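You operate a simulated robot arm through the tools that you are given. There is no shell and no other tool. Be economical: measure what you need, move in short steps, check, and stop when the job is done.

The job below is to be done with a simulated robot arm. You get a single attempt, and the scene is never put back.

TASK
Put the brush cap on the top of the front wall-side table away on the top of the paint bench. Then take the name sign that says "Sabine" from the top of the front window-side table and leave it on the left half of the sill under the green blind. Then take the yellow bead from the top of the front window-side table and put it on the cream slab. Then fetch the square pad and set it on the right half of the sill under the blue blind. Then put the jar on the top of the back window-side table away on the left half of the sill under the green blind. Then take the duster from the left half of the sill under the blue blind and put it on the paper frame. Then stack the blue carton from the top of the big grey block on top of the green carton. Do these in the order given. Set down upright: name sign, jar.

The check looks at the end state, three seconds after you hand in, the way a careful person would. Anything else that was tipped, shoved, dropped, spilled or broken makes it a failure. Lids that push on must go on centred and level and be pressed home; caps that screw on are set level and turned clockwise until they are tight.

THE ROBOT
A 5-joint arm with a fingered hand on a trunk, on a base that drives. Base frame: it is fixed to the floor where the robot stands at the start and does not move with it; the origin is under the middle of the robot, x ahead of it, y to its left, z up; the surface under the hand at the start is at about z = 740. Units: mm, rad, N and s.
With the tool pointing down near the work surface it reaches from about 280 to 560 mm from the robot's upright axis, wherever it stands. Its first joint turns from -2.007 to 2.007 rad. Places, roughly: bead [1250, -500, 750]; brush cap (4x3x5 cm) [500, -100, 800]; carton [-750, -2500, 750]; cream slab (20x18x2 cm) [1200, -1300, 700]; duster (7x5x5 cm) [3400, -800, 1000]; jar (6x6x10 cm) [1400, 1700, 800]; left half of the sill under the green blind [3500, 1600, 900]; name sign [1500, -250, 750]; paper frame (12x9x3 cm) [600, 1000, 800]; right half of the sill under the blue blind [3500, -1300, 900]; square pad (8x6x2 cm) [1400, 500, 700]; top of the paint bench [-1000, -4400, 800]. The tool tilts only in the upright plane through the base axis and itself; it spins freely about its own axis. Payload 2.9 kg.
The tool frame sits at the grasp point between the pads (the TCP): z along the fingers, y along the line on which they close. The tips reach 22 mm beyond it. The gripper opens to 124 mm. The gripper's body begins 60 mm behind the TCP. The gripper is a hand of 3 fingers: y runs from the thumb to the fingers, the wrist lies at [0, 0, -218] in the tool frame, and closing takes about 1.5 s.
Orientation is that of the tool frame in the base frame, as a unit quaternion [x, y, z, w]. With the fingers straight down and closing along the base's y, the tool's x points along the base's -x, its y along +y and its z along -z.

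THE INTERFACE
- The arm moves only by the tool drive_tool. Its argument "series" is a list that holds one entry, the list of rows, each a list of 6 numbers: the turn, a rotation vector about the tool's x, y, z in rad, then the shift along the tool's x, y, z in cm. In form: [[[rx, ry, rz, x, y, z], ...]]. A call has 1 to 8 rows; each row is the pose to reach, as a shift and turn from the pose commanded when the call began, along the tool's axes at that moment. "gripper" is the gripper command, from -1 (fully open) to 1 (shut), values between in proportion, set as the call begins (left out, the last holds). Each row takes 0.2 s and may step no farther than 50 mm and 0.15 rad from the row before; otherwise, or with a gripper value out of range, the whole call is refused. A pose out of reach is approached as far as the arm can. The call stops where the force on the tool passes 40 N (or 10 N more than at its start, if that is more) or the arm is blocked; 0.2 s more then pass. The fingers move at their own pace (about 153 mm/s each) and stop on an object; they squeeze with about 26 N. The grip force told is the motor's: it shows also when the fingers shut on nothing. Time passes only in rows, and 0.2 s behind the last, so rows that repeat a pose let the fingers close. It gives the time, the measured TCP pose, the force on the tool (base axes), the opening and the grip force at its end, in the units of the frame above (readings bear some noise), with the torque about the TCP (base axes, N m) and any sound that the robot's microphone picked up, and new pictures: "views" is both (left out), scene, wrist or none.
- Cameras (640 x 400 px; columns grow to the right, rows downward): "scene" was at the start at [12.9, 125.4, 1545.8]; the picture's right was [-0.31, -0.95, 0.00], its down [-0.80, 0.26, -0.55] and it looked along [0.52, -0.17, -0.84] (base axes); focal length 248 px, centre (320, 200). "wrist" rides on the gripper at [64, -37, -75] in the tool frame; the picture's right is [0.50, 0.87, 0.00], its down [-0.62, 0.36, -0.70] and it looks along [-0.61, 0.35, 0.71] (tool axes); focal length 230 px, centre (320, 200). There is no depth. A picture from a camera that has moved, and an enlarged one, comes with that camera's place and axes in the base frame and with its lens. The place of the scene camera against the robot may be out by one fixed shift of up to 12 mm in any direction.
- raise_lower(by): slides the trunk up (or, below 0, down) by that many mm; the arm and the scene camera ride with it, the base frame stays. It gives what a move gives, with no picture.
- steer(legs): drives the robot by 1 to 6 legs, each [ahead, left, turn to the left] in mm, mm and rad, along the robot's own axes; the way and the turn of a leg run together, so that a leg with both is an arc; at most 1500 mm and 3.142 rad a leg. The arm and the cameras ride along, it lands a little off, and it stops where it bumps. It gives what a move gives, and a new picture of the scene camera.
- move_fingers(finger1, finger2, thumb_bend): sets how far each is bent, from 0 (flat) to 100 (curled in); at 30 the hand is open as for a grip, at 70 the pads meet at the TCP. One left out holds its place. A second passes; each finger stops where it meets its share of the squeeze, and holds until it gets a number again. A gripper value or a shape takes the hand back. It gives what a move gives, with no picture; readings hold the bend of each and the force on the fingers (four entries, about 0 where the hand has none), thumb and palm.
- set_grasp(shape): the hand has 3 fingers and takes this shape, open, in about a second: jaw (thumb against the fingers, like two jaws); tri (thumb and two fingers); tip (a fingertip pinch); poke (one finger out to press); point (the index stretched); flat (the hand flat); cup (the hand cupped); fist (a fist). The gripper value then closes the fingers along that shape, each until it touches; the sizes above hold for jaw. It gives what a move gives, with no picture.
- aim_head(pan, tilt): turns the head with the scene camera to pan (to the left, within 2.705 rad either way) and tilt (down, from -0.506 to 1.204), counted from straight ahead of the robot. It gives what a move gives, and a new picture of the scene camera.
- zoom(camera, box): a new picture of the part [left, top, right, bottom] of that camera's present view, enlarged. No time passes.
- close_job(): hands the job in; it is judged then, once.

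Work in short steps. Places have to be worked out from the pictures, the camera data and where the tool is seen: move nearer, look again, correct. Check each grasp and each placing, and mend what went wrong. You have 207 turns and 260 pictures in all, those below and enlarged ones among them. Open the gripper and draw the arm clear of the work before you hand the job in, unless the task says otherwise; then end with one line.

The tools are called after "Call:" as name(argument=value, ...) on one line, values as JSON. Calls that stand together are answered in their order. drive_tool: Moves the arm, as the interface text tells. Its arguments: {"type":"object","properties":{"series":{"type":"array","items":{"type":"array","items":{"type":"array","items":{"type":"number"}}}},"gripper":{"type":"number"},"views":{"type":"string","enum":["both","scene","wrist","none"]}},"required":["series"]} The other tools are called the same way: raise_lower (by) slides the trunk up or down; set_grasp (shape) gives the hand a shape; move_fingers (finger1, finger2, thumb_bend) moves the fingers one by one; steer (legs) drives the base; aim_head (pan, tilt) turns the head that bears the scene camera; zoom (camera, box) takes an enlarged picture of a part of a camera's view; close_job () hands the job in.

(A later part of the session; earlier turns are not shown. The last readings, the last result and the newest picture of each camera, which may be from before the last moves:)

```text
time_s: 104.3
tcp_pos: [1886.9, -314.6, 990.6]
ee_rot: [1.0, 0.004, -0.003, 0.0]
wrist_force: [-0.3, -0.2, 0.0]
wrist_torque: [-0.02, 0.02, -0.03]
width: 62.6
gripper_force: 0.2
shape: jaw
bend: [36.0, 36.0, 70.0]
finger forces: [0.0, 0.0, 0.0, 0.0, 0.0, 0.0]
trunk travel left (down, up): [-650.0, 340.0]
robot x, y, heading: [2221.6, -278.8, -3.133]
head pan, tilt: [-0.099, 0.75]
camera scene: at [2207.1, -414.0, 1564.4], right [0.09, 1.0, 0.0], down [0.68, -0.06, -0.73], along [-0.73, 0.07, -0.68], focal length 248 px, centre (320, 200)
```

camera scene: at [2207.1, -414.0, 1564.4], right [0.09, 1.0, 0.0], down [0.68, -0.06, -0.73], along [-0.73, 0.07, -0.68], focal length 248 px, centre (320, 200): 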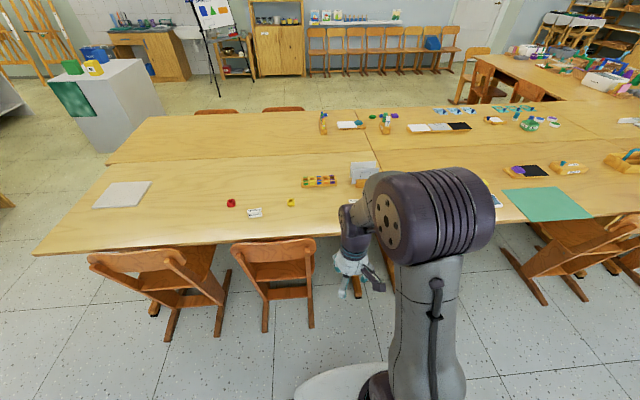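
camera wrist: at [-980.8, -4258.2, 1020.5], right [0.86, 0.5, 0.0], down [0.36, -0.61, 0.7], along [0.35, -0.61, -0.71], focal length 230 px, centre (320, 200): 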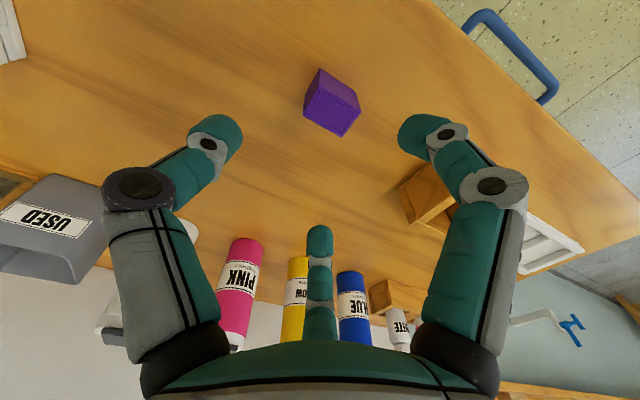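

I drive 215 mm nearer and use the wrist camera to see the signs.

Call:
steer(legs=[[200, -60, -0.008]])

Call:
drive_tool(series=[[[0, 0, 0, 0, 0, 0]]], gripper=0, views="wrist")

```text
time_s: 105.9
tcp_pos: [1687.9, -253.2, 989.7]
ee_rot: [1.0, 0.002, -0.002, -0.001]
wrist_force: [-0.2, 0.2, -0.1]
wrist_torque: [0.04, 0.01, -0.01]
width: 62.3
gripper_force: 0.0
shape: jaw
bend: [36.0, 36.0, 70.0]
finger forces: [0.0, 0.0, 0.0, 0.0, 0.0, 0.1]
trunk travel left (down, up): [-650.0, 340.0]
robot x, y, heading: [2023.5, -216.6, -3.14]
head pan, tilt: [-0.099, 0.75]
camera scene: at [2007.3, -354.5, 1564.4], right [0.1, 1.0, 0.0], down [0.68, -0.07, -0.73], along [-0.73, 0.07, -0.68], focal length 248 px, centre (320, 200)
```

scene: 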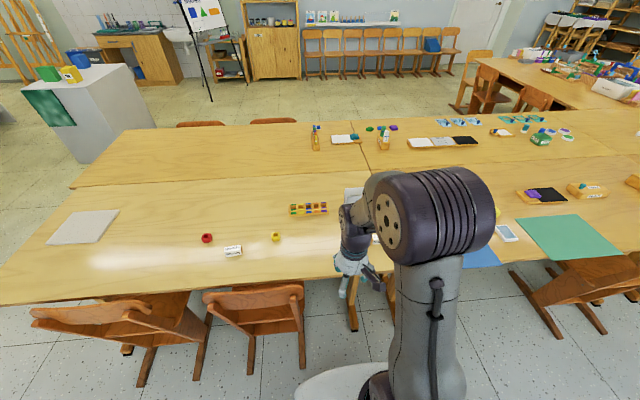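

```text
time_s: 106.3
tcp_pos: [1689.1, -253.4, 991.1]
ee_rot: [1.0, 0.0, -0.003, -0.001]
wrist_force: [-0.2, 0.2, 0.8]
wrist_torque: [0.02, 0.05, -0.04]
width: 62.4
gripper_force: 0.1
shape: jaw
bend: [36.0, 36.0, 70.0]
finger forces: [0.0, 0.0, 0.1, 0.1, 0.0, 0.1]
trunk travel left (down, up): [-650.0, 340.0]
robot x, y, heading: [2022.0, -219.3, -3.139]
head pan, tilt: [-0.099, 0.75]
camera wrist: at [1753.9, -217.5, 1066.1], right [0.5, -0.87, 0.0], down [-0.61, -0.36, 0.7], along [-0.61, -0.35, -0.71], focal length 230 px, centre (320, 200)
```

wrist: 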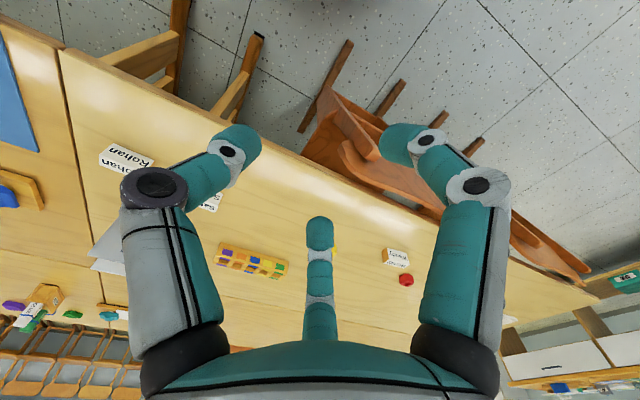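

"Sabine" is the second sign, near (1405,-185). I slide clear of the chair and then move closer.

Call:
steer(legs=[[0, -155, 0], [135, 0, 0]])

Call:
drive_tool(series=[[[0, 0, 0, 0, 0, 0]]], gripper=0, views="wrist")

```text
time_s: 108.6
tcp_pos: [1551.6, -95.2, 990.5]
ee_rot: [1.0, 0.0, -0.002, -0.001]
wrist_force: [-0.6, 0.3, -0.6]
wrist_torque: [0.0, 0.02, 0.02]
width: 62.4
gripper_force: 0.0
shape: jaw
bend: [36.0, 36.0, 70.0]
finger forces: [0.1, 0.0, 0.0, 0.1, 0.0, 0.0]
trunk travel left (down, up): [-650.0, 340.0]
robot x, y, heading: [1888.7, -64.4, 3.141]
head pan, tilt: [-0.099, 0.75]
camera scene: at [1870.1, -196.7, 1564.3], right [0.1, 0.99, 0.0], down [0.68, -0.07, -0.73], along [-0.73, 0.07, -0.68], focal length 248 px, centre (320, 200)
```

scene: 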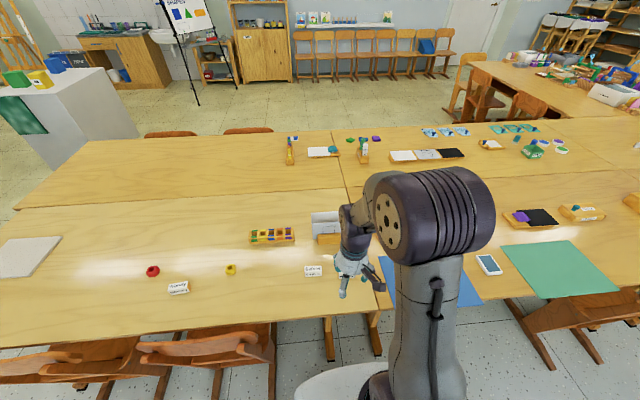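

```text
time_s: 109.0
tcp_pos: [1550.7, -93.1, 991.0]
ee_rot: [1.0, -0.001, -0.003, 0.0]
wrist_force: [-0.4, 0.0, 0.2]
wrist_torque: [0.03, 0.0, 0.0]
width: 62.5
gripper_force: 0.0
shape: jaw
bend: [36.0, 36.0, 70.0]
finger forces: [0.0, 0.1, 0.0, 0.0, 0.1, 0.1]
trunk travel left (down, up): [-650.0, 340.0]
robot x, y, heading: [1889.2, -64.4, 3.141]
head pan, tilt: [-0.099, 0.75]
camera wrist: at [1617.4, -58.9, 1066.1], right [0.5, -0.87, 0.0], down [-0.61, -0.36, 0.7], along [-0.61, -0.35, -0.71], focal length 230 px, centre (320, 200)
```

wrist: 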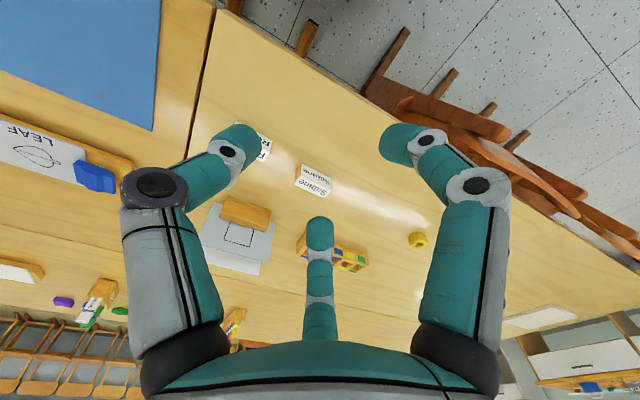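

Call:
zoom(camera="wrist", box=[230, 100, 390, 200])

Call:
zoom(camera="scene", box=[200, 200, 360, 300])

```text
4.00 times, centred on (310, 150) of wrist
camera zoom: at [1617.4, -58.9, 1066.1], right [0.5, -0.87, 0.0], down [-0.61, -0.36, 0.7], along [-0.61, -0.35, -0.71], focal length 920 px, centre (360, 400)
```

zoom: 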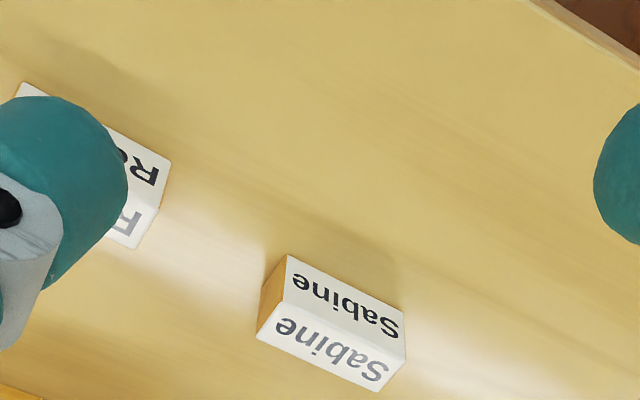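

```text
4.00 times, centred on (280, 250) of scene
camera zoom: at [1871.6, -196.8, 1564.3], right [0.1, 0.99, 0.0], down [0.68, -0.07, -0.73], along [-0.73, 0.07, -0.68], focal length 990 px, centre (480, 0)
```

zoom: 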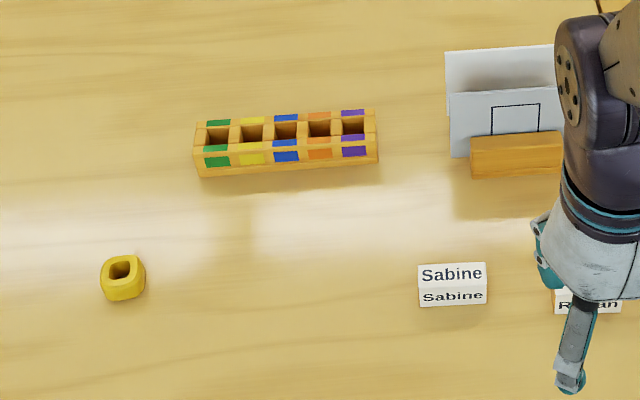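

The Sabine block is about 59 long in y, centre (1382,-178), low. I go above it with the thumb side toward +y.

Call:
drive_tool(series=[[[0, 0, 0, -4, 2, 1], [0, 0, 0, -8, 4, 2], [0, 0, 0, -12, 6, 3], [0, 0, 0, -15, 7.5, 5], [0, 0, 0, -16.9, 8.5, 8], [0, 0, 0, -16.9, 8.5, 10], [0, 0, 0, -16.9, 8.5, 10]]], gripper=-0.35)

Call:
zoom(camera="wrist", box=[220, 20, 420, 145])

```text
time_s: 110.6
tcp_pos: [1381.3, -179.7, 892.2]
ee_rot: [1.0, -0.001, -0.003, 0.0]
wrist_force: [0.3, 1.3, -0.2]
wrist_torque: [-0.01, -0.01, -0.02]
width: 83.1
gripper_force: 0.0
shape: jaw
bend: [30.0, 30.0, 67.0]
finger forces: [0.1, 0.0, 0.0, 0.0, 0.0, 0.0]
trunk travel left (down, up): [-650.0, 340.0]
robot x, y, heading: [1885.8, -62.2, 3.147]
head pan, tilt: [-0.099, 0.75]
camera scene: at [1871.2, -196.9, 1564.3], right [0.1, 0.99, 0.0], down [0.68, -0.07, -0.73], along [-0.73, 0.07, -0.68], focal length 248 px, centre (320, 200)
camera wrist: at [1447.7, -143.7, 967.4], right [0.5, -0.87, 0.0], down [-0.61, -0.36, 0.7], along [-0.61, -0.35, -0.71], focal length 230 px, centre (320, 200)
```

scene: 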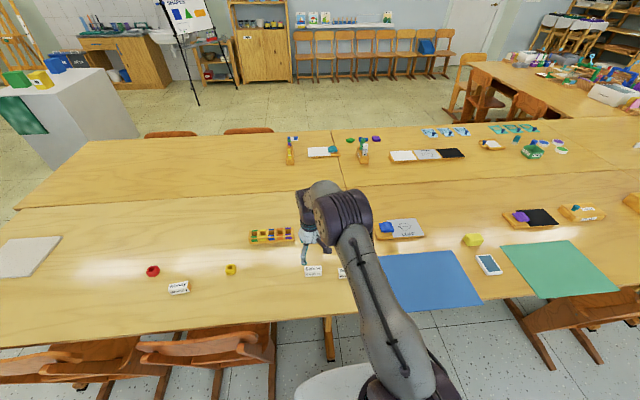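
wrist: 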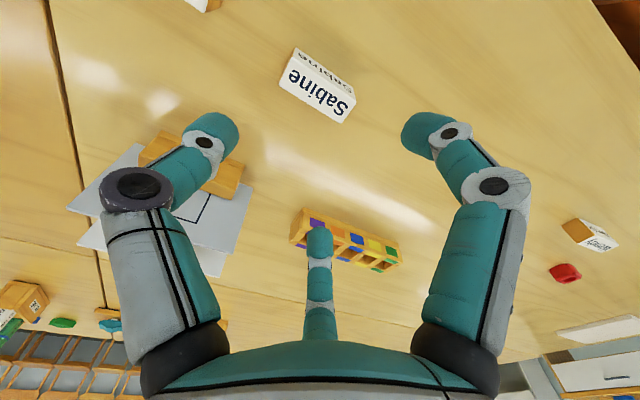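

```text
3.20 times, centred on (320, 82) of wrist
camera zoom: at [1447.7, -143.7, 967.4], right [0.5, -0.87, 0.0], down [-0.61, -0.36, 0.7], along [-0.61, -0.35, -0.71], focal length 736 px, centre (320, 576)
```

zoom: 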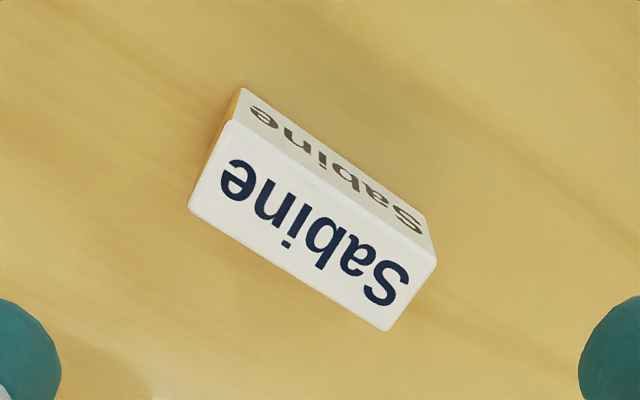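

Block: x 1373–1396, y −208…−147, 30 high. I descend to z≈765 and close.

Call:
drive_tool(series=[[[0, 0, 0, 0.3, -0.2, 4], [0, 0, 0, 0.3, -0.2, 8], [0, 0, 0, 0.3, -0.2, 11], [0, 0, 0, 0.3, -0.2, 12.6], [0, 0, 0, 0.3, -0.2, 12.6]]], gripper=-0.35, views="wrist")

Call:
drive_tool(series=[[[0, 0, 0, 0, 0, 0], [0, 0, 0, 0, 0, 0], [0, 0, 0, 0, 0, 0], [0, 0, 0, 0, 0, 0], [0, 0, 0, 0, 0, 0], [0, 0, 0, 0, 0, 0], [0, 0, 0, 0, 0, 0], [0, 0, 0, 0, 0, 0]]], gripper=1, views="wrist")

```text
time_s: 111.8
tcp_pos: [1385.8, -176.5, 766.1]
ee_rot: [1.0, -0.001, -0.003, 0.0]
wrist_force: [0.7, 0.5, 0.9]
wrist_torque: [-0.04, 0.0, 0.0]
width: 83.4
gripper_force: 0.1
shape: jaw
bend: [30.0, 30.0, 67.0]
finger forces: [0.0, 0.0, 0.0, 0.0, 0.0, 0.0]
trunk travel left (down, up): [-650.0, 340.0]
robot x, y, heading: [1883.4, -61.5, 3.142]
head pan, tilt: [-0.099, 0.75]
camera wrist: at [1451.2, -141.1, 840.7], right [0.5, -0.87, 0.0], down [-0.61, -0.36, 0.7], along [-0.61, -0.35, -0.71], focal length 230 px, centre (320, 200)
```

wrist: 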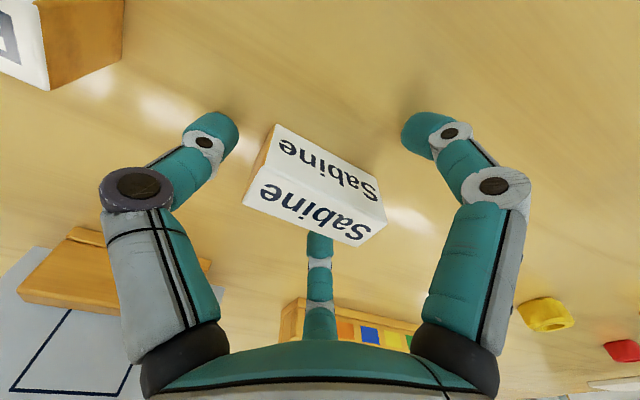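

```text
time_s: 113.6
tcp_pos: [1385.9, -177.2, 764.1]
ee_rot: [1.0, -0.001, -0.002, 0.001]
wrist_force: [-0.2, -0.1, 0.5]
wrist_torque: [0.0, 0.02, 0.03]
width: 21.8
gripper_force: 26.3
shape: jaw
bend: [75.0, 75.0, 70.0]
finger forces: [21.4, 20.6, 0.0, 0.0, 22.0, 0.0]
trunk travel left (down, up): [-650.0, 340.0]
robot x, y, heading: [1885.9, -62.5, 3.141]
head pan, tilt: [-0.099, 0.75]
camera wrist: at [1451.1, -141.1, 840.9], right [0.5, -0.87, 0.0], down [-0.61, -0.36, 0.7], along [-0.61, -0.35, -0.71], focal length 230 px, centre (320, 200)
```

wrist: 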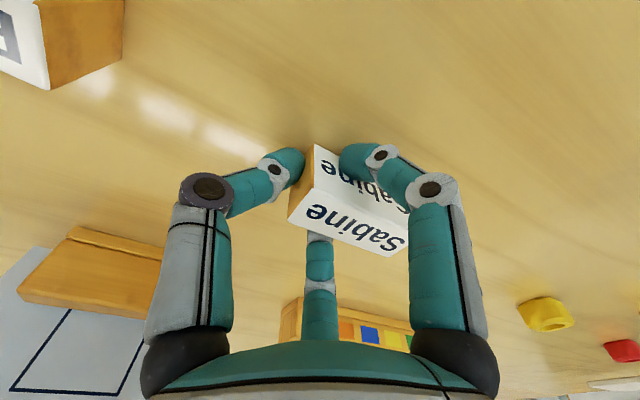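

Gripped. I lift and draw back.

Call:
drive_tool(series=[[[0, 0, 0, 0, 0, -2], [0, 0, 0, 0, 0, -6], [0, 0, 0, 0, 0, -11], [0, 0, 0, 3, 0, -15], [0, 0, 0, 7, 0, -18], [0, 0, 0, 11, 0, -21], [0, 0, 0, 15, 0, -24]]], views="wrist")

Call:
steer(legs=[[-400, 0, 0], [0, 0, 3.14]])

Call:
aim_head(pan=0.8, tilt=0.35)

```text
time_s: 115.2
tcp_pos: [1538.3, -178.8, 1005.0]
ee_rot: [1.0, -0.001, -0.003, 0.002]
wrist_force: [0.7, 0.8, -0.5]
wrist_torque: [-0.03, 0.02, 0.02]
width: 21.2
gripper_force: 26.0
shape: jaw
bend: [75.0, 75.0, 69.0]
finger forces: [21.7, 21.1, 0.1, 0.0, 20.8, 0.1]
trunk travel left (down, up): [-650.0, 340.0]
robot x, y, heading: [1888.1, -62.9, 3.138]
head pan, tilt: [-0.099, 0.75]
camera wrist: at [1602.2, -143.0, 1081.3], right [0.5, -0.87, 0.0], down [-0.61, -0.35, 0.71], along [-0.61, -0.35, -0.71], focal length 230 px, centre (320, 200)
```

wrist: 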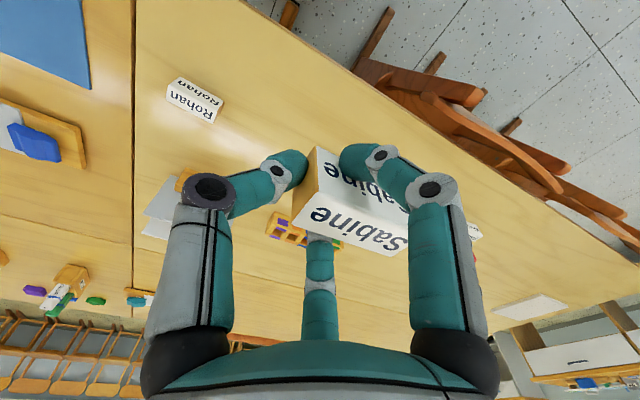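

```text
time_s: 125.2
tcp_pos: [2642.6, 72.1, 1005.1]
ee_rot: [-0.025, 1.0, 0.001, 0.002]
wrist_force: [0.4, 0.0, 0.0]
wrist_torque: [-0.02, 0.0, 0.01]
width: 21.0
gripper_force: 25.7
shape: jaw
bend: [75.0, 75.0, 69.0]
finger forces: [21.2, 20.9, 0.0, 0.1, 20.5, 0.0]
trunk travel left (down, up): [-650.0, 340.0]
robot x, y, heading: [2296.6, -63.8, 0.051]
head pan, tilt: [-0.099, 0.75]
camera scene: at [2317.8, 77.4, 1564.3], right [-0.05, -1.0, 0.0], down [-0.68, 0.03, -0.73], along [0.73, -0.04, -0.68], focal length 248 px, centre (320, 200)
```

scene: 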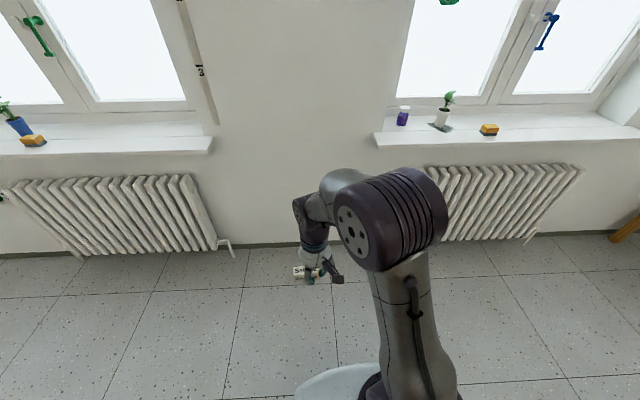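

```text
time_s: 126.4
tcp_pos: [2642.8, 72.3, 1006.4]
ee_rot: [-0.025, 1.0, 0.002, 0.001]
wrist_force: [0.3, -0.3, 0.3]
wrist_torque: [0.01, -0.02, 0.01]
width: 21.0
gripper_force: 25.9
shape: jaw
bend: [75.0, 75.0, 69.0]
finger forces: [21.2, 21.0, 0.0, 0.0, 20.6, 0.0]
trunk travel left (down, up): [-650.0, 340.0]
robot x, y, heading: [2296.7, -61.5, 0.047]
head pan, tilt: [0.799, 0.351]
camera scene: at [2296.7, 151.4, 1599.9], right [0.75, -0.66, 0.0], down [-0.23, -0.26, -0.94], along [0.62, 0.7, -0.34], focal length 248 px, centre (320, 200)
```

scene: 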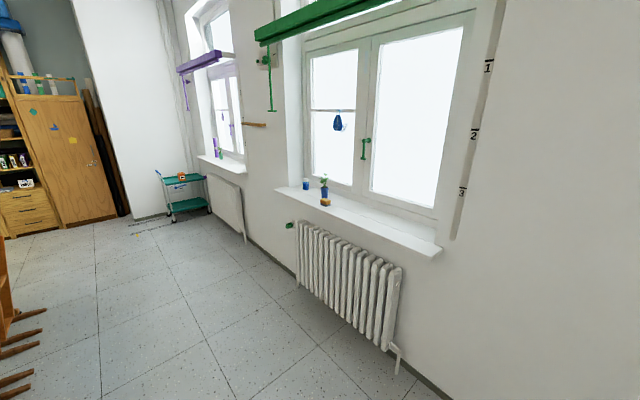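

I drive along the windows to the green-blind sill and look at its top.

Call:
steer(legs=[[200, 0, -0.047], [0, 1500, 0], [250, 150, 0]])

Call:
aim_head(pan=0.0, tilt=0.6)

```text
time_s: 136.6
tcp_pos: [3087.4, 1699.6, 1004.6]
ee_rot: [-0.009, 1.0, 0.0, 0.002]
wrist_force: [-0.3, 0.0, -0.1]
wrist_torque: [-0.01, 0.04, -0.01]
width: 20.9
gripper_force: 25.9
shape: jaw
bend: [75.0, 75.0, 69.0]
finger forces: [21.1, 21.0, 0.0, 0.0, 20.5, 0.0]
trunk travel left (down, up): [-650.0, 340.0]
robot x, y, heading: [2741.7, 1574.4, 0.018]
head pan, tilt: [0.799, 0.351]
camera scene: at [2744.4, 1790.0, 1599.9], right [0.73, -0.68, 0.0], down [-0.24, -0.25, -0.94], along [0.64, 0.69, -0.34], focal length 248 px, centre (320, 200)
```

scene: 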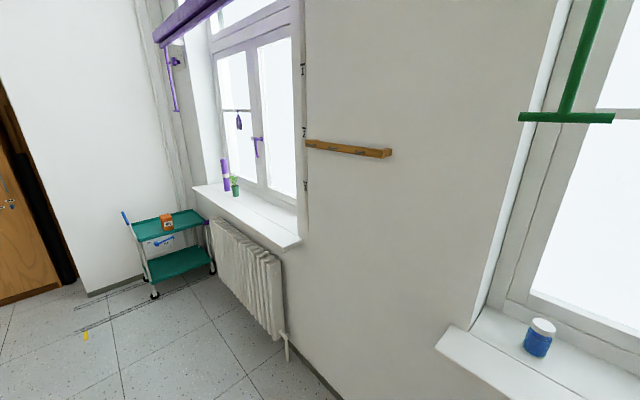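

```text
time_s: 137.7
tcp_pos: [3087.8, 1699.4, 1004.6]
ee_rot: [-0.008, 1.0, 0.001, 0.003]
wrist_force: [-0.3, 0.2, -0.1]
wrist_torque: [-0.04, -0.01, 0.0]
width: 21.2
gripper_force: 25.9
shape: jaw
bend: [75.0, 75.0, 69.0]
finger forces: [21.2, 21.0, 0.0, 0.1, 20.5, 0.1]
trunk travel left (down, up): [-650.0, 340.0]
robot x, y, heading: [2737.7, 1577.6, 0.015]
head pan, tilt: [0.0, 0.6]
camera scene: at [2768.3, 1723.3, 1577.2], right [0.02, -1.0, 0.0], down [-0.56, -0.01, -0.83], along [0.83, 0.02, -0.56], focal length 248 px, centre (320, 200)
```

scene: 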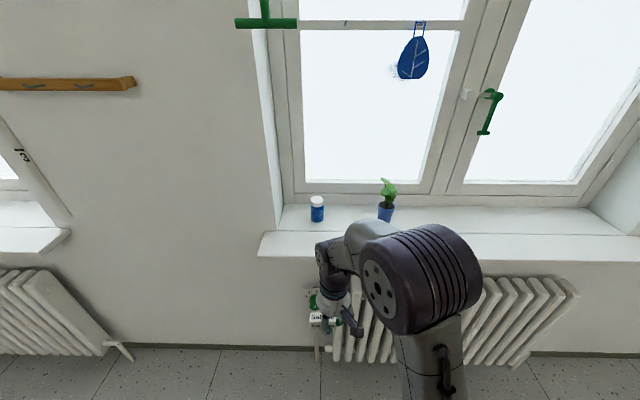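

Call:
zoom(camera="scene", box=[240, 180, 440, 305])

Call:
drive_tool(series=[[[0, 0, 0, 0, 0, 0]]], gripper=1, views="wrist")

```text
3.20 times, centred on (340, 242) of scene
camera zoom: at [2768.3, 1723.3, 1577.2], right [0.02, -1.0, 0.0], down [-0.56, -0.01, -0.83], along [0.83, 0.02, -0.56], focal length 792 px, centre (256, 64)
```

zoom: 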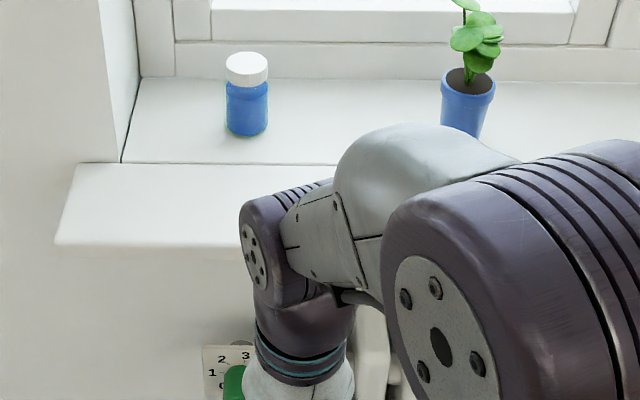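

```text
time_s: 138.1
tcp_pos: [3087.0, 1698.0, 1003.9]
ee_rot: [-0.008, 1.0, 0.001, 0.002]
wrist_force: [-0.3, 0.3, 0.6]
wrist_torque: [0.0, -0.01, 0.0]
width: 21.0
gripper_force: 26.5
shape: jaw
bend: [75.0, 75.0, 69.0]
finger forces: [21.2, 21.0, 0.0, 0.0, 20.6, 0.1]
trunk travel left (down, up): [-650.0, 340.0]
robot x, y, heading: [2737.1, 1572.7, 0.021]
head pan, tilt: [0.0, 0.6]
camera wrist: at [3024.3, 1658.7, 1080.6], right [-0.52, 0.86, 0.0], down [0.61, 0.37, 0.7], along [0.6, 0.36, -0.71], focal length 230 px, centre (320, 200)
```

wrist: 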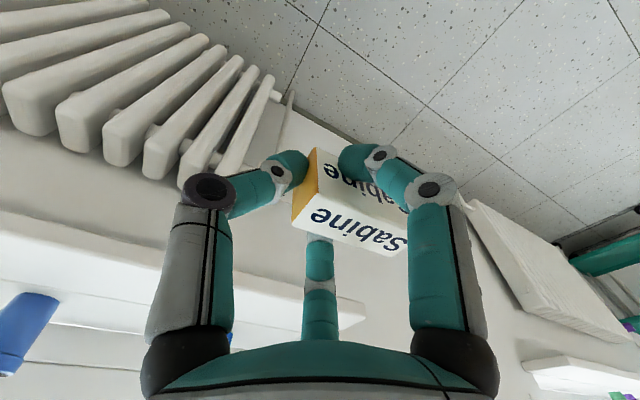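

Sill runs x≈3404–3734 at z≈900; free place at about (3475,1840), left of the blue jar. I drive closer.

Call:
steer(legs=[[245, 130, -0.018]])

Call:
drive_tool(series=[[[0, 0, 0, -3, 0, 0], [0, 0, 0, -6, 0, 0], [0, 0, 0, -9, 0, 0], [0, 0, 0, -12, 0, 0], [0, 0, 0, -12, 0, 0]]], gripper=1)

```text
time_s: 140.0
tcp_pos: [3329.6, 1824.5, 1005.7]
ee_rot: [-0.001, 1.0, 0.001, 0.002]
wrist_force: [0.8, -0.6, -0.4]
wrist_torque: [0.02, 0.02, -0.05]
width: 20.8
gripper_force: 25.8
shape: jaw
bend: [75.0, 75.0, 69.0]
finger forces: [21.1, 20.9, 0.1, 0.0, 20.6, 0.0]
trunk travel left (down, up): [-650.0, 340.0]
robot x, y, heading: [2975.8, 1710.8, 0.001]
head pan, tilt: [0.0, 0.6]
camera scene: at [3011.5, 1855.4, 1577.2], right [0.0, -1.0, 0.0], down [-0.57, 0.0, -0.82], along [0.82, 0.0, -0.57], focal length 248 px, centre (320, 200)
```

scene: 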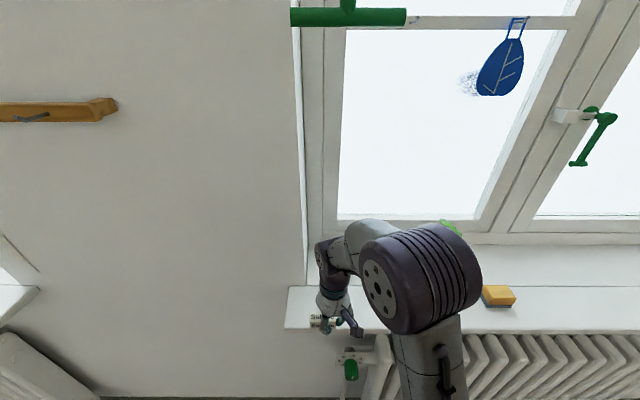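

```text
time_s: 141.2
tcp_pos: [3449.5, 1823.9, 1004.0]
ee_rot: [-0.001, 1.0, 0.001, 0.002]
wrist_force: [0.3, -0.3, -0.6]
wrist_torque: [-0.05, 0.01, 0.03]
width: 21.0
gripper_force: 24.9
shape: jaw
bend: [75.0, 75.0, 71.0]
finger forces: [21.5, 21.2, 0.0, 0.0, 20.2, 0.0]
trunk travel left (down, up): [-650.0, 340.0]
robot x, y, heading: [2973.0, 1708.7, 0.005]
head pan, tilt: [0.0, 0.6]
camera scene: at [3009.8, 1854.9, 1577.2], right [0.0, -1.0, 0.0], down [-0.56, 0.0, -0.83], along [0.83, 0.0, -0.56], focal length 248 px, centre (320, 200)
camera wrist: at [3385.7, 1784.8, 1079.9], right [-0.5, 0.87, 0.0], down [0.61, 0.36, 0.7], along [0.61, 0.35, -0.71], focal length 230 px, centre (320, 200)
```

scene: 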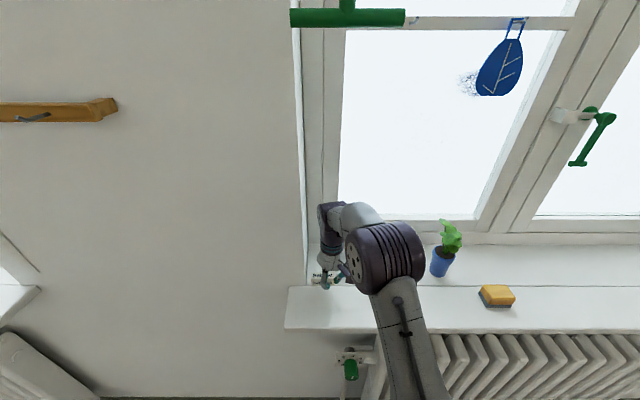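
wrist: 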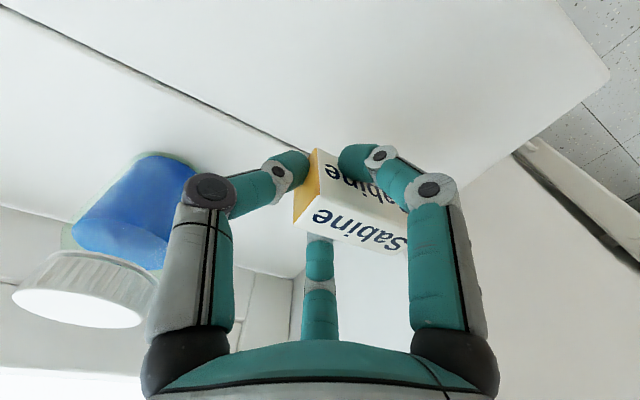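

The sill may be higher than 900, so I lower slowly, 3 mm a row.

Call:
drive_tool(series=[[[0, 0, 0, -1.5, 0, 0.5], [0, 0, 0, -1.5, 0, 1], [0, 0, 0, -1.5, 0, 1.4], [0, 0, 0, -1.5, 0, 1.8], [0, 0, 0, -1.5, 0, 2.2], [0, 0, 0, -1.5, 0, 2.6], [0, 0, 0, -1.5, 0, 3.0], [0, 0, 0, -1.5, 0, 3.4]]], views="wrist")

```text
time_s: 143.0
tcp_pos: [3464.1, 1825.0, 971.7]
ee_rot: [-0.001, 1.0, 0.001, 0.001]
wrist_force: [-0.1, 0.7, 0.4]
wrist_torque: [0.03, 0.0, -0.02]
width: 20.6
gripper_force: 25.7
shape: jaw
bend: [75.0, 75.0, 71.0]
finger forces: [21.5, 21.3, 0.1, 0.1, 19.8, 0.0]
trunk travel left (down, up): [-650.0, 340.0]
robot x, y, heading: [2975.8, 1708.7, 0.0]
head pan, tilt: [0.0, 0.6]
camera wrist: at [3400.7, 1786.1, 1047.4], right [-0.5, 0.87, 0.0], down [0.61, 0.36, 0.7], along [0.61, 0.35, -0.71], focal length 230 px, centre (320, 200)
```

wrist: 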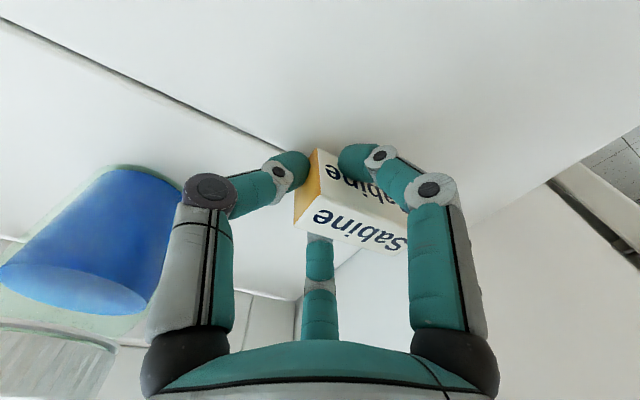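

Call:
drive_tool(series=[[[0, 0, 0, 0, 0, 0.3], [0, 0, 0, 0, 0, 0.6], [0, 0, 0, 0, 0, 0.9], [0, 0, 0, 0, 0, 1.2], [0, 0, 0, 0, 0, 1.5], [0, 0, 0, 0, 0, 1.8], [0, 0, 0, 0, 0, 2.1], [0, 0, 0, 0, 0, 2.4]]], views="wrist")

```text
time_s: 144.0
tcp_pos: [3464.6, 1824.3, 966.1]
ee_rot: [0.0, 1.0, 0.003, 0.01]
wrist_force: [-3.3, -4.4, 22.8]
wrist_torque: [0.1, 0.17, 0.01]
width: 22.6
gripper_force: 26.4
shape: jaw
bend: [77.0, 76.0, 67.0]
finger forces: [33.7, 24.6, 0.0, 0.0, 23.1, 0.1]
trunk travel left (down, up): [-650.0, 340.0]
robot x, y, heading: [2976.1, 1705.7, 0.004]
head pan, tilt: [0.0, 0.6]
stopped in row 4: the force on the tool passed its limit at 44 N (the readings are from after the stop); the commanded pose is now the measured one
camera wrist: at [3399.2, 1785.4, 1040.8], right [-0.5, 0.87, 0.0], down [0.6, 0.35, 0.72], along [0.62, 0.35, -0.7], focal length 230 px, centre (320, 200)
```

wrist: 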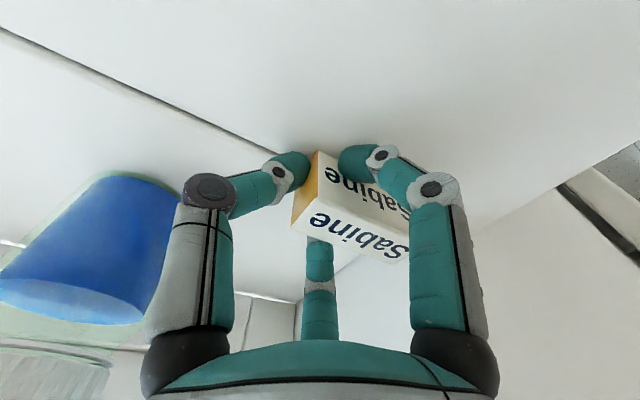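

Contact; sill is at z≈943. I ease up slightly, open, and rise.

Call:
drive_tool(series=[[[0, 0, 0, 0, 0, -0.15], [0, 0, 0, 0, 0, -0.15]]], views="none")

Call:
drive_tool(series=[[[0, 0, 0, 0, 0, 0], [0, 0, 0, 0, 0, 0], [0, 0, 0, 0, 0, 0], [0, 0, 0, 0, 0, 0], [0, 0, 0, 0, 0, -4], [0, 0, 0, 0, 0, -8], [0, 0, 0, 4, 0, -10], [0, 0, 0, 7, 0, -12]]], gripper=-0.2)

```text
time_s: 144.6
tcp_pos: [3463.5, 1823.9, 965.4]
ee_rot: [0.0, 1.0, 0.003, 0.008]
wrist_force: [-1.9, -5.2, 21.9]
wrist_torque: [0.06, 0.14, 0.03]
width: 22.4
gripper_force: 26.1
shape: jaw
bend: [77.0, 76.0, 67.0]
finger forces: [32.9, 25.3, 0.1, 0.0, 23.2, 0.0]
trunk travel left (down, up): [-650.0, 340.0]
robot x, y, heading: [2977.4, 1710.3, 0.002]
head pan, tilt: [0.0, 0.6]
```

```text
time_s: 146.4
tcp_pos: [3394.2, 1825.4, 1085.8]
ee_rot: [0.001, 1.0, 0.002, 0.007]
wrist_force: [0.4, 0.4, 0.3]
wrist_torque: [0.03, -0.04, 0.01]
width: 73.9
gripper_force: 0.0
shape: jaw
bend: [32.0, 32.0, 70.0]
finger forces: [0.1, 0.0, 0.1, 0.1, 0.0, 0.0]
trunk travel left (down, up): [-650.0, 340.0]
robot x, y, heading: [2979.8, 1709.6, -0.0]
head pan, tilt: [0.0, 0.6]
camera scene: at [3009.7, 1854.7, 1577.2], right [0.0, -1.0, 0.0], down [-0.56, 0.0, -0.83], along [0.83, 0.0, -0.56], focal length 248 px, centre (320, 200)
camera wrist: at [3330.2, 1786.4, 1160.6], right [-0.5, 0.87, 0.0], down [0.61, 0.35, 0.71], along [0.62, 0.35, -0.7], focal length 230 px, centre (320, 200)
```

scene: 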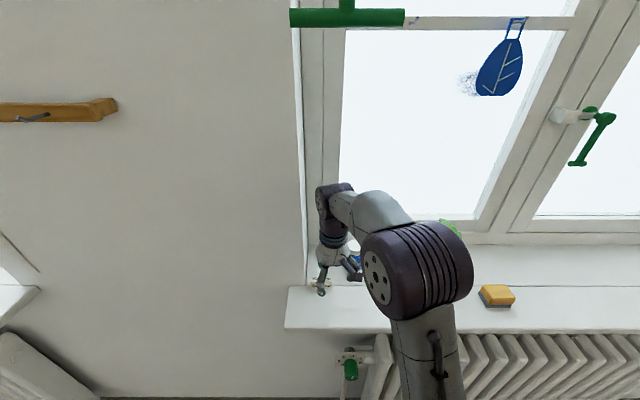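
wrist: 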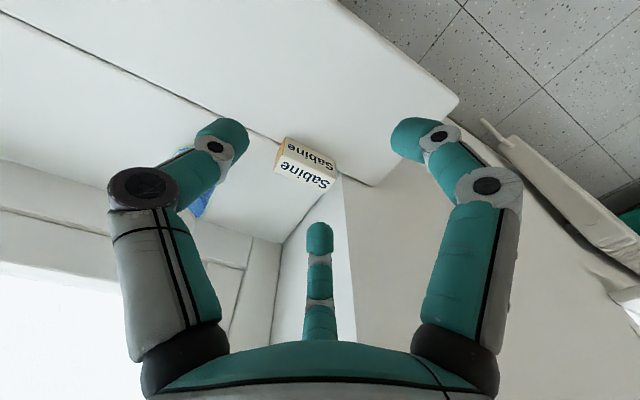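

The sign stands upright on the sill's left end. I retract and return toward the bead, about (1342,-477).

Call:
drive_tool(series=[[[0, 0, 0, 4, -2, 0], [0, 0, 0, 8, -4, 0]]], views="none")

Call:
steer(legs=[[-600, 0, 0], [0, 0, 3.1416], [0, 1500, 0], [0, 295, 0]])

```text
time_s: 147.0
tcp_pos: [3314.7, 1782.5, 1083.9]
ee_rot: [0.0, 1.0, 0.002, 0.007]
wrist_force: [0.1, -0.4, 0.1]
wrist_torque: [0.0, -0.02, 0.01]
width: 74.0
gripper_force: 0.1
shape: jaw
bend: [32.0, 32.0, 70.0]
finger forces: [0.1, 0.0, 0.1, 0.0, 0.0, 0.0]
trunk travel left (down, up): [-650.0, 340.0]
robot x, y, heading: [2977.1, 1710.4, 0.001]
head pan, tilt: [0.0, 0.6]
```

```text
refused: 3.1416 is not a number from -3.14159 to 3.14159
```

Call:
steer(legs=[[-600, 0, 0], [0, 0, 3.141], [0, 1500, 0], [0, 295, 0]])

```text
time_s: 166.3
tcp_pos: [1998.0, -152.1, 1083.0]
ee_rot: [1.0, -0.005, -0.007, 0.002]
wrist_force: [0.5, -0.4, 1.1]
wrist_torque: [0.05, 0.02, 0.04]
width: 73.8
gripper_force: 0.1
shape: jaw
bend: [32.0, 32.0, 70.0]
finger forces: [0.1, 0.1, 0.1, 0.1, 0.0, 0.0]
trunk travel left (down, up): [-650.0, 340.0]
robot x, y, heading: [2336.0, -82.9, 3.134]
head pan, tilt: [0.0, 0.6]
camera scene: at [2313.2, -221.7, 1577.1], right [0.01, 1.0, 0.0], down [0.56, 0.0, -0.83], along [-0.83, 0.01, -0.56], focal length 248 px, centre (320, 200)
```

scene: 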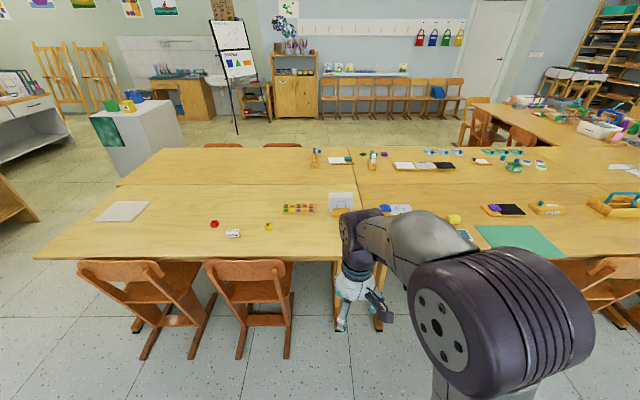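

I go ahead to x≈1862, keeping clear of the chair.

Call:
steer(legs=[[0, -8, 0.008], [470, 0, 0]])

Call:
aim_head(pan=0.25, tilt=0.85)

```text
time_s: 169.5
tcp_pos: [1520.4, -142.6, 1084.1]
ee_rot: [1.0, -0.004, -0.006, 0.002]
wrist_force: [0.2, 0.5, 0.0]
wrist_torque: [-0.01, 0.0, 0.01]
width: 73.6
gripper_force: 0.0
shape: jaw
bend: [32.0, 32.0, 70.0]
finger forces: [0.0, 0.0, 0.0, 0.1, 0.1, 0.0]
trunk travel left (down, up): [-650.0, 340.0]
robot x, y, heading: [1863.0, -70.8, 3.131]
head pan, tilt: [0.0, 0.6]
camera scene: at [1835.4, -211.1, 1577.2], right [0.01, 1.0, 0.0], down [0.57, 0.0, -0.82], along [-0.82, 0.01, -0.57], focal length 248 px, centre (320, 200)
```

scene: 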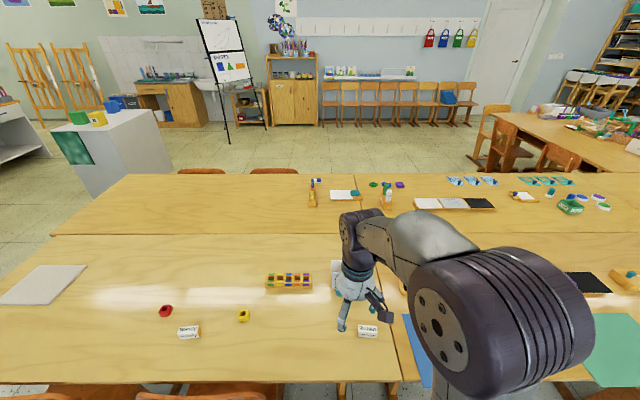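

```text
time_s: 170.3
tcp_pos: [1519.9, -141.5, 1083.8]
ee_rot: [1.0, -0.003, -0.007, 0.001]
wrist_force: [0.8, 0.6, 0.1]
wrist_torque: [0.02, -0.02, 0.01]
width: 74.0
gripper_force: 0.0
shape: jaw
bend: [32.0, 32.0, 70.0]
finger forces: [0.0, 0.0, 0.0, 0.0, 0.0, 0.1]
trunk travel left (down, up): [-650.0, 340.0]
robot x, y, heading: [1861.1, -67.9, 3.133]
head pan, tilt: [0.25, 0.85]
camera scene: at [1848.6, -230.4, 1556.4], right [-0.24, 0.97, 0.0], down [0.73, 0.18, -0.66], along [-0.64, -0.16, -0.75], focal length 248 px, centre (320, 200)
```

scene: 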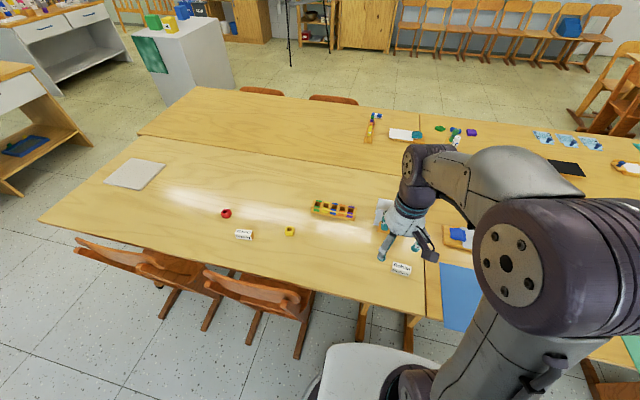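

Bead confirmed near (1347,-476), 655 mm from the axis, so I will need a tilted reach. First I swing and spin the tool toward it, staying vertical.

Call:
drive_tool(series=[[[0, 0, -0.1, -1, 4, 1], [0, 0, -0.2, -2, 8, 2], [0, 0, -0.3, -3.5, 12, 4], [0, 0, -0.4, -5, 16, 6], [0, 0, -0.5, -6.5, 20, 8], [0, 0, -0.6, -7.5, 23.5, 10.5], [0, 0, -0.672, -8.2, 26.2, 13.4], [0, 0, -0.672, -8.2, 26.2, 13.4]]], gripper=-0.2)

```text
time_s: 172.1
tcp_pos: [1434.7, -403.2, 952.2]
ee_rot: [0.945, 0.326, -0.005, 0.002]
wrist_force: [-0.3, -0.5, -0.8]
wrist_torque: [0.01, 0.0, -0.01]
width: 73.6
gripper_force: 0.2
shape: jaw
bend: [32.0, 32.0, 70.0]
finger forces: [0.0, 0.0, 0.1, 0.1, 0.1, 0.1]
trunk travel left (down, up): [-650.0, 340.0]
robot x, y, heading: [1861.5, -71.1, 3.137]
head pan, tilt: [0.25, 0.85]
camera scene: at [1849.0, -229.9, 1556.4], right [-0.24, 0.97, 0.0], down [0.73, 0.18, -0.66], along [-0.64, -0.16, -0.75], focal length 248 px, centre (320, 200)
camera wrist: at [1464.0, -336.1, 1027.6], right [0.93, -0.37, -0.01], down [-0.26, -0.66, 0.71], along [-0.27, -0.66, -0.7], focal length 230 px, centre (320, 200)
```

scene: 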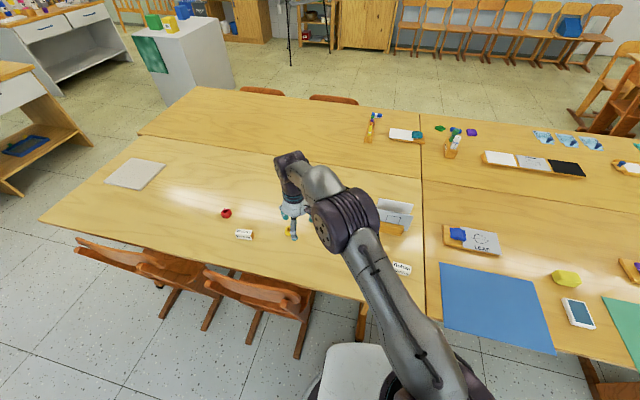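
wrist: 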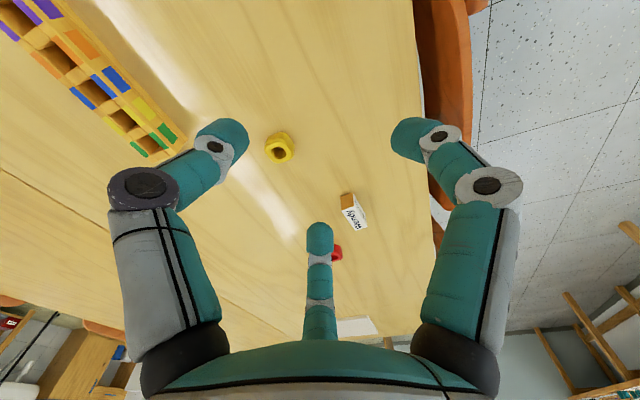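

Bead at (1344,-478). I tilt outward by 0.5 rad and hover 100 mm back along the approach line.

Call:
drive_tool(series=[[[0, -0.12, 0, -2, 0, 3], [0, -0.24, 0, -4, 0.1, 6], [0, -0.36, 0, -5.5, 0.2, 8], [0, -0.5, 0, -6.9, 0.3, 9.6], [0, -0.5, 0, -6.9, 0.3, 9.6]]], gripper=-0.2)

```text
time_s: 173.3
tcp_pos: [1370.9, -439.3, 855.2]
ee_rot: [0.913, 0.319, -0.236, 0.093]
wrist_force: [0.1, -0.4, 0.0]
wrist_torque: [-0.01, -0.01, 0.01]
width: 73.9
gripper_force: 0.1
shape: jaw
bend: [32.0, 32.0, 70.0]
finger forces: [0.0, 0.1, 0.0, 0.0, 0.0, 0.1]
out of reach, approached as far as the arm can: row 2, 3, 4, 5
trunk travel left (down, up): [-650.0, 340.0]
robot x, y, heading: [1859.8, -69.4, 3.135]
head pan, tilt: [0.25, 0.85]
camera scene: at [1848.7, -230.5, 1556.3], right [-0.24, 0.97, 0.0], down [0.73, 0.18, -0.66], along [-0.64, -0.16, -0.75], focal length 248 px, centre (320, 200)
camera wrist: at [1420.8, -353.0, 889.8], right [0.89, -0.4, -0.23], down [0.06, -0.39, 0.92], along [-0.46, -0.83, -0.32], focal length 230 px, centre (320, 200)
```

scene: 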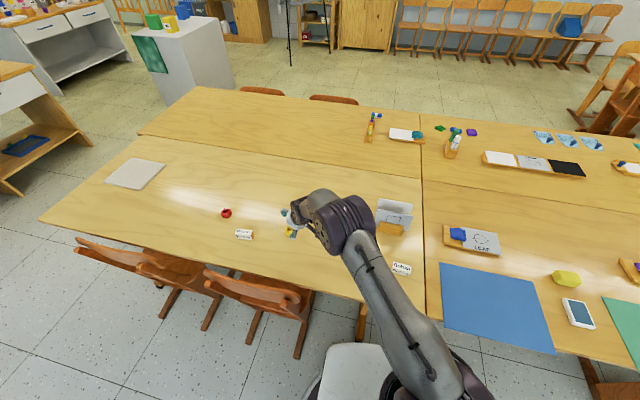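
wrist: 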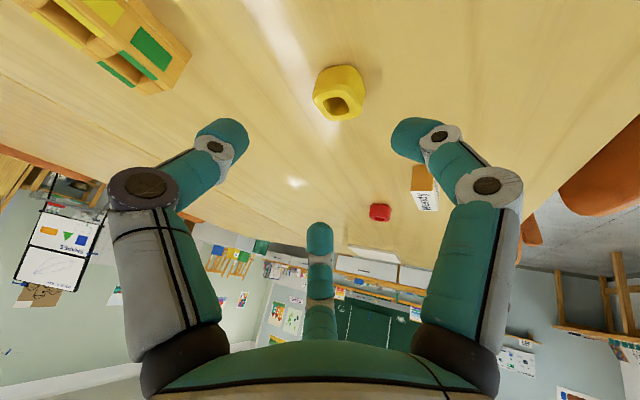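

The arm's axis evidently sits ~50 mm to the robot's right, so the azimuth needs a small correction and more tilt (≈0.7). I adjust and check.

Call:
drive_tool(series=[[[-0.015, -0.1, -0.028, 0.9, 0.1, 0.5], [-0.031, -0.2, -0.056, 1.8, 0.2, 1.0], [-0.031, -0.2, -0.056, 1.8, 0.2, 1.0]]], gripper=-0.2, views="wrist")

```text
time_s: 174.1
tcp_pos: [1380.8, -433.9, 837.9]
ee_rot: [0.874, 0.337, -0.328, 0.121]
wrist_force: [0.4, 0.5, 0.2]
wrist_torque: [0.0, 0.0, -0.02]
width: 74.0
gripper_force: 0.1
shape: jaw
bend: [32.0, 32.0, 70.0]
finger forces: [0.0, 0.0, 0.1, 0.1, 0.0, 0.1]
out of reach, approached as far as the arm can: row 1
trunk travel left (down, up): [-650.0, 340.0]
robot x, y, heading: [1859.2, -67.4, 3.132]
head pan, tilt: [0.25, 0.85]
camera wrist: at [1430.1, -343.3, 854.5], right [0.86, -0.39, -0.34], down [0.24, -0.28, 0.93], along [-0.46, -0.88, -0.14], focal length 230 px, centre (320, 200)
```

wrist: 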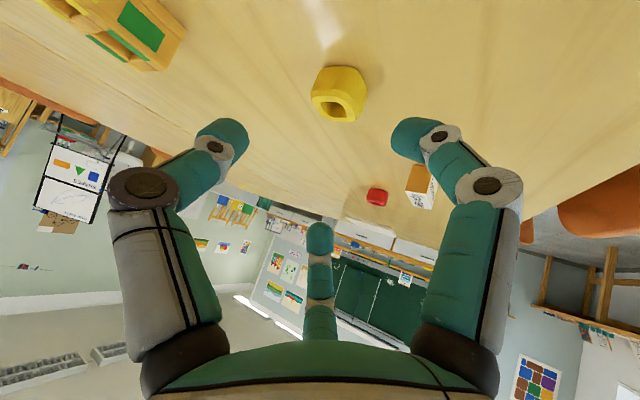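

A steep tilt would drive the lower finger into the table. Better: stand sideways (facing −y), which brings the arm axis ~95 mm nearer. I fold the arm up first.

Call:
drive_tool(series=[[[0, 0.12, 0, 0.5, 0, -4], [0, 0.24, 0, 1.5, 0, -8.5], [0, 0.36, 0, 2.5, 0, -13], [0, 0.48, 0, 3.5, 0, -17], [0, 0.6, 0, 4.5, 0, -21], [0, 0.71, 0, 5.3, 0, -24.4], [0, 0.71, 0, 5.3, 0, -24.4]]], gripper=-0.2, views="none")

Call:
steer(legs=[[-340, 0, 0], [0, -80, 1.58]])

```text
time_s: 175.7
tcp_pos: [1531.4, -301.2, 986.8]
ee_rot: [0.934, 0.356, -0.001, 0.0]
wrist_force: [-0.5, -0.4, 0.8]
wrist_torque: [-0.01, -0.01, 0.0]
width: 74.2
gripper_force: 0.1
shape: jaw
bend: [32.0, 32.0, 70.0]
finger forces: [0.0, 0.0, 0.0, 0.0, 0.1, 0.1]
trunk travel left (down, up): [-650.0, 340.0]
robot x, y, heading: [1857.2, -66.3, 3.135]
head pan, tilt: [0.25, 0.85]
```

```text
time_s: 181.7
tcp_pos: [2378.2, -345.7, 987.4]
ee_rot: [0.408, 0.913, -0.001, 0.001]
wrist_force: [0.3, -0.5, -0.1]
wrist_torque: [0.01, 0.0, 0.03]
width: 74.0
gripper_force: 0.0
shape: jaw
bend: [32.0, 32.0, 70.0]
finger forces: [0.0, 0.1, 0.0, 0.0, 0.0, 0.0]
trunk travel left (down, up): [-650.0, 340.0]
robot x, y, heading: [2143.7, -17.0, -1.579]
head pan, tilt: [0.25, 0.85]
camera scene: at [2314.2, -33.6, 1556.3], right [-0.97, -0.24, 0.0], down [-0.18, 0.73, -0.66], along [0.16, -0.64, -0.75], focal length 248 px, centre (320, 200)
```

scene: 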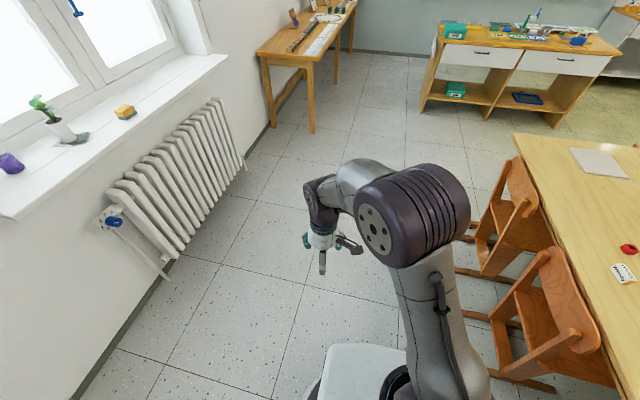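

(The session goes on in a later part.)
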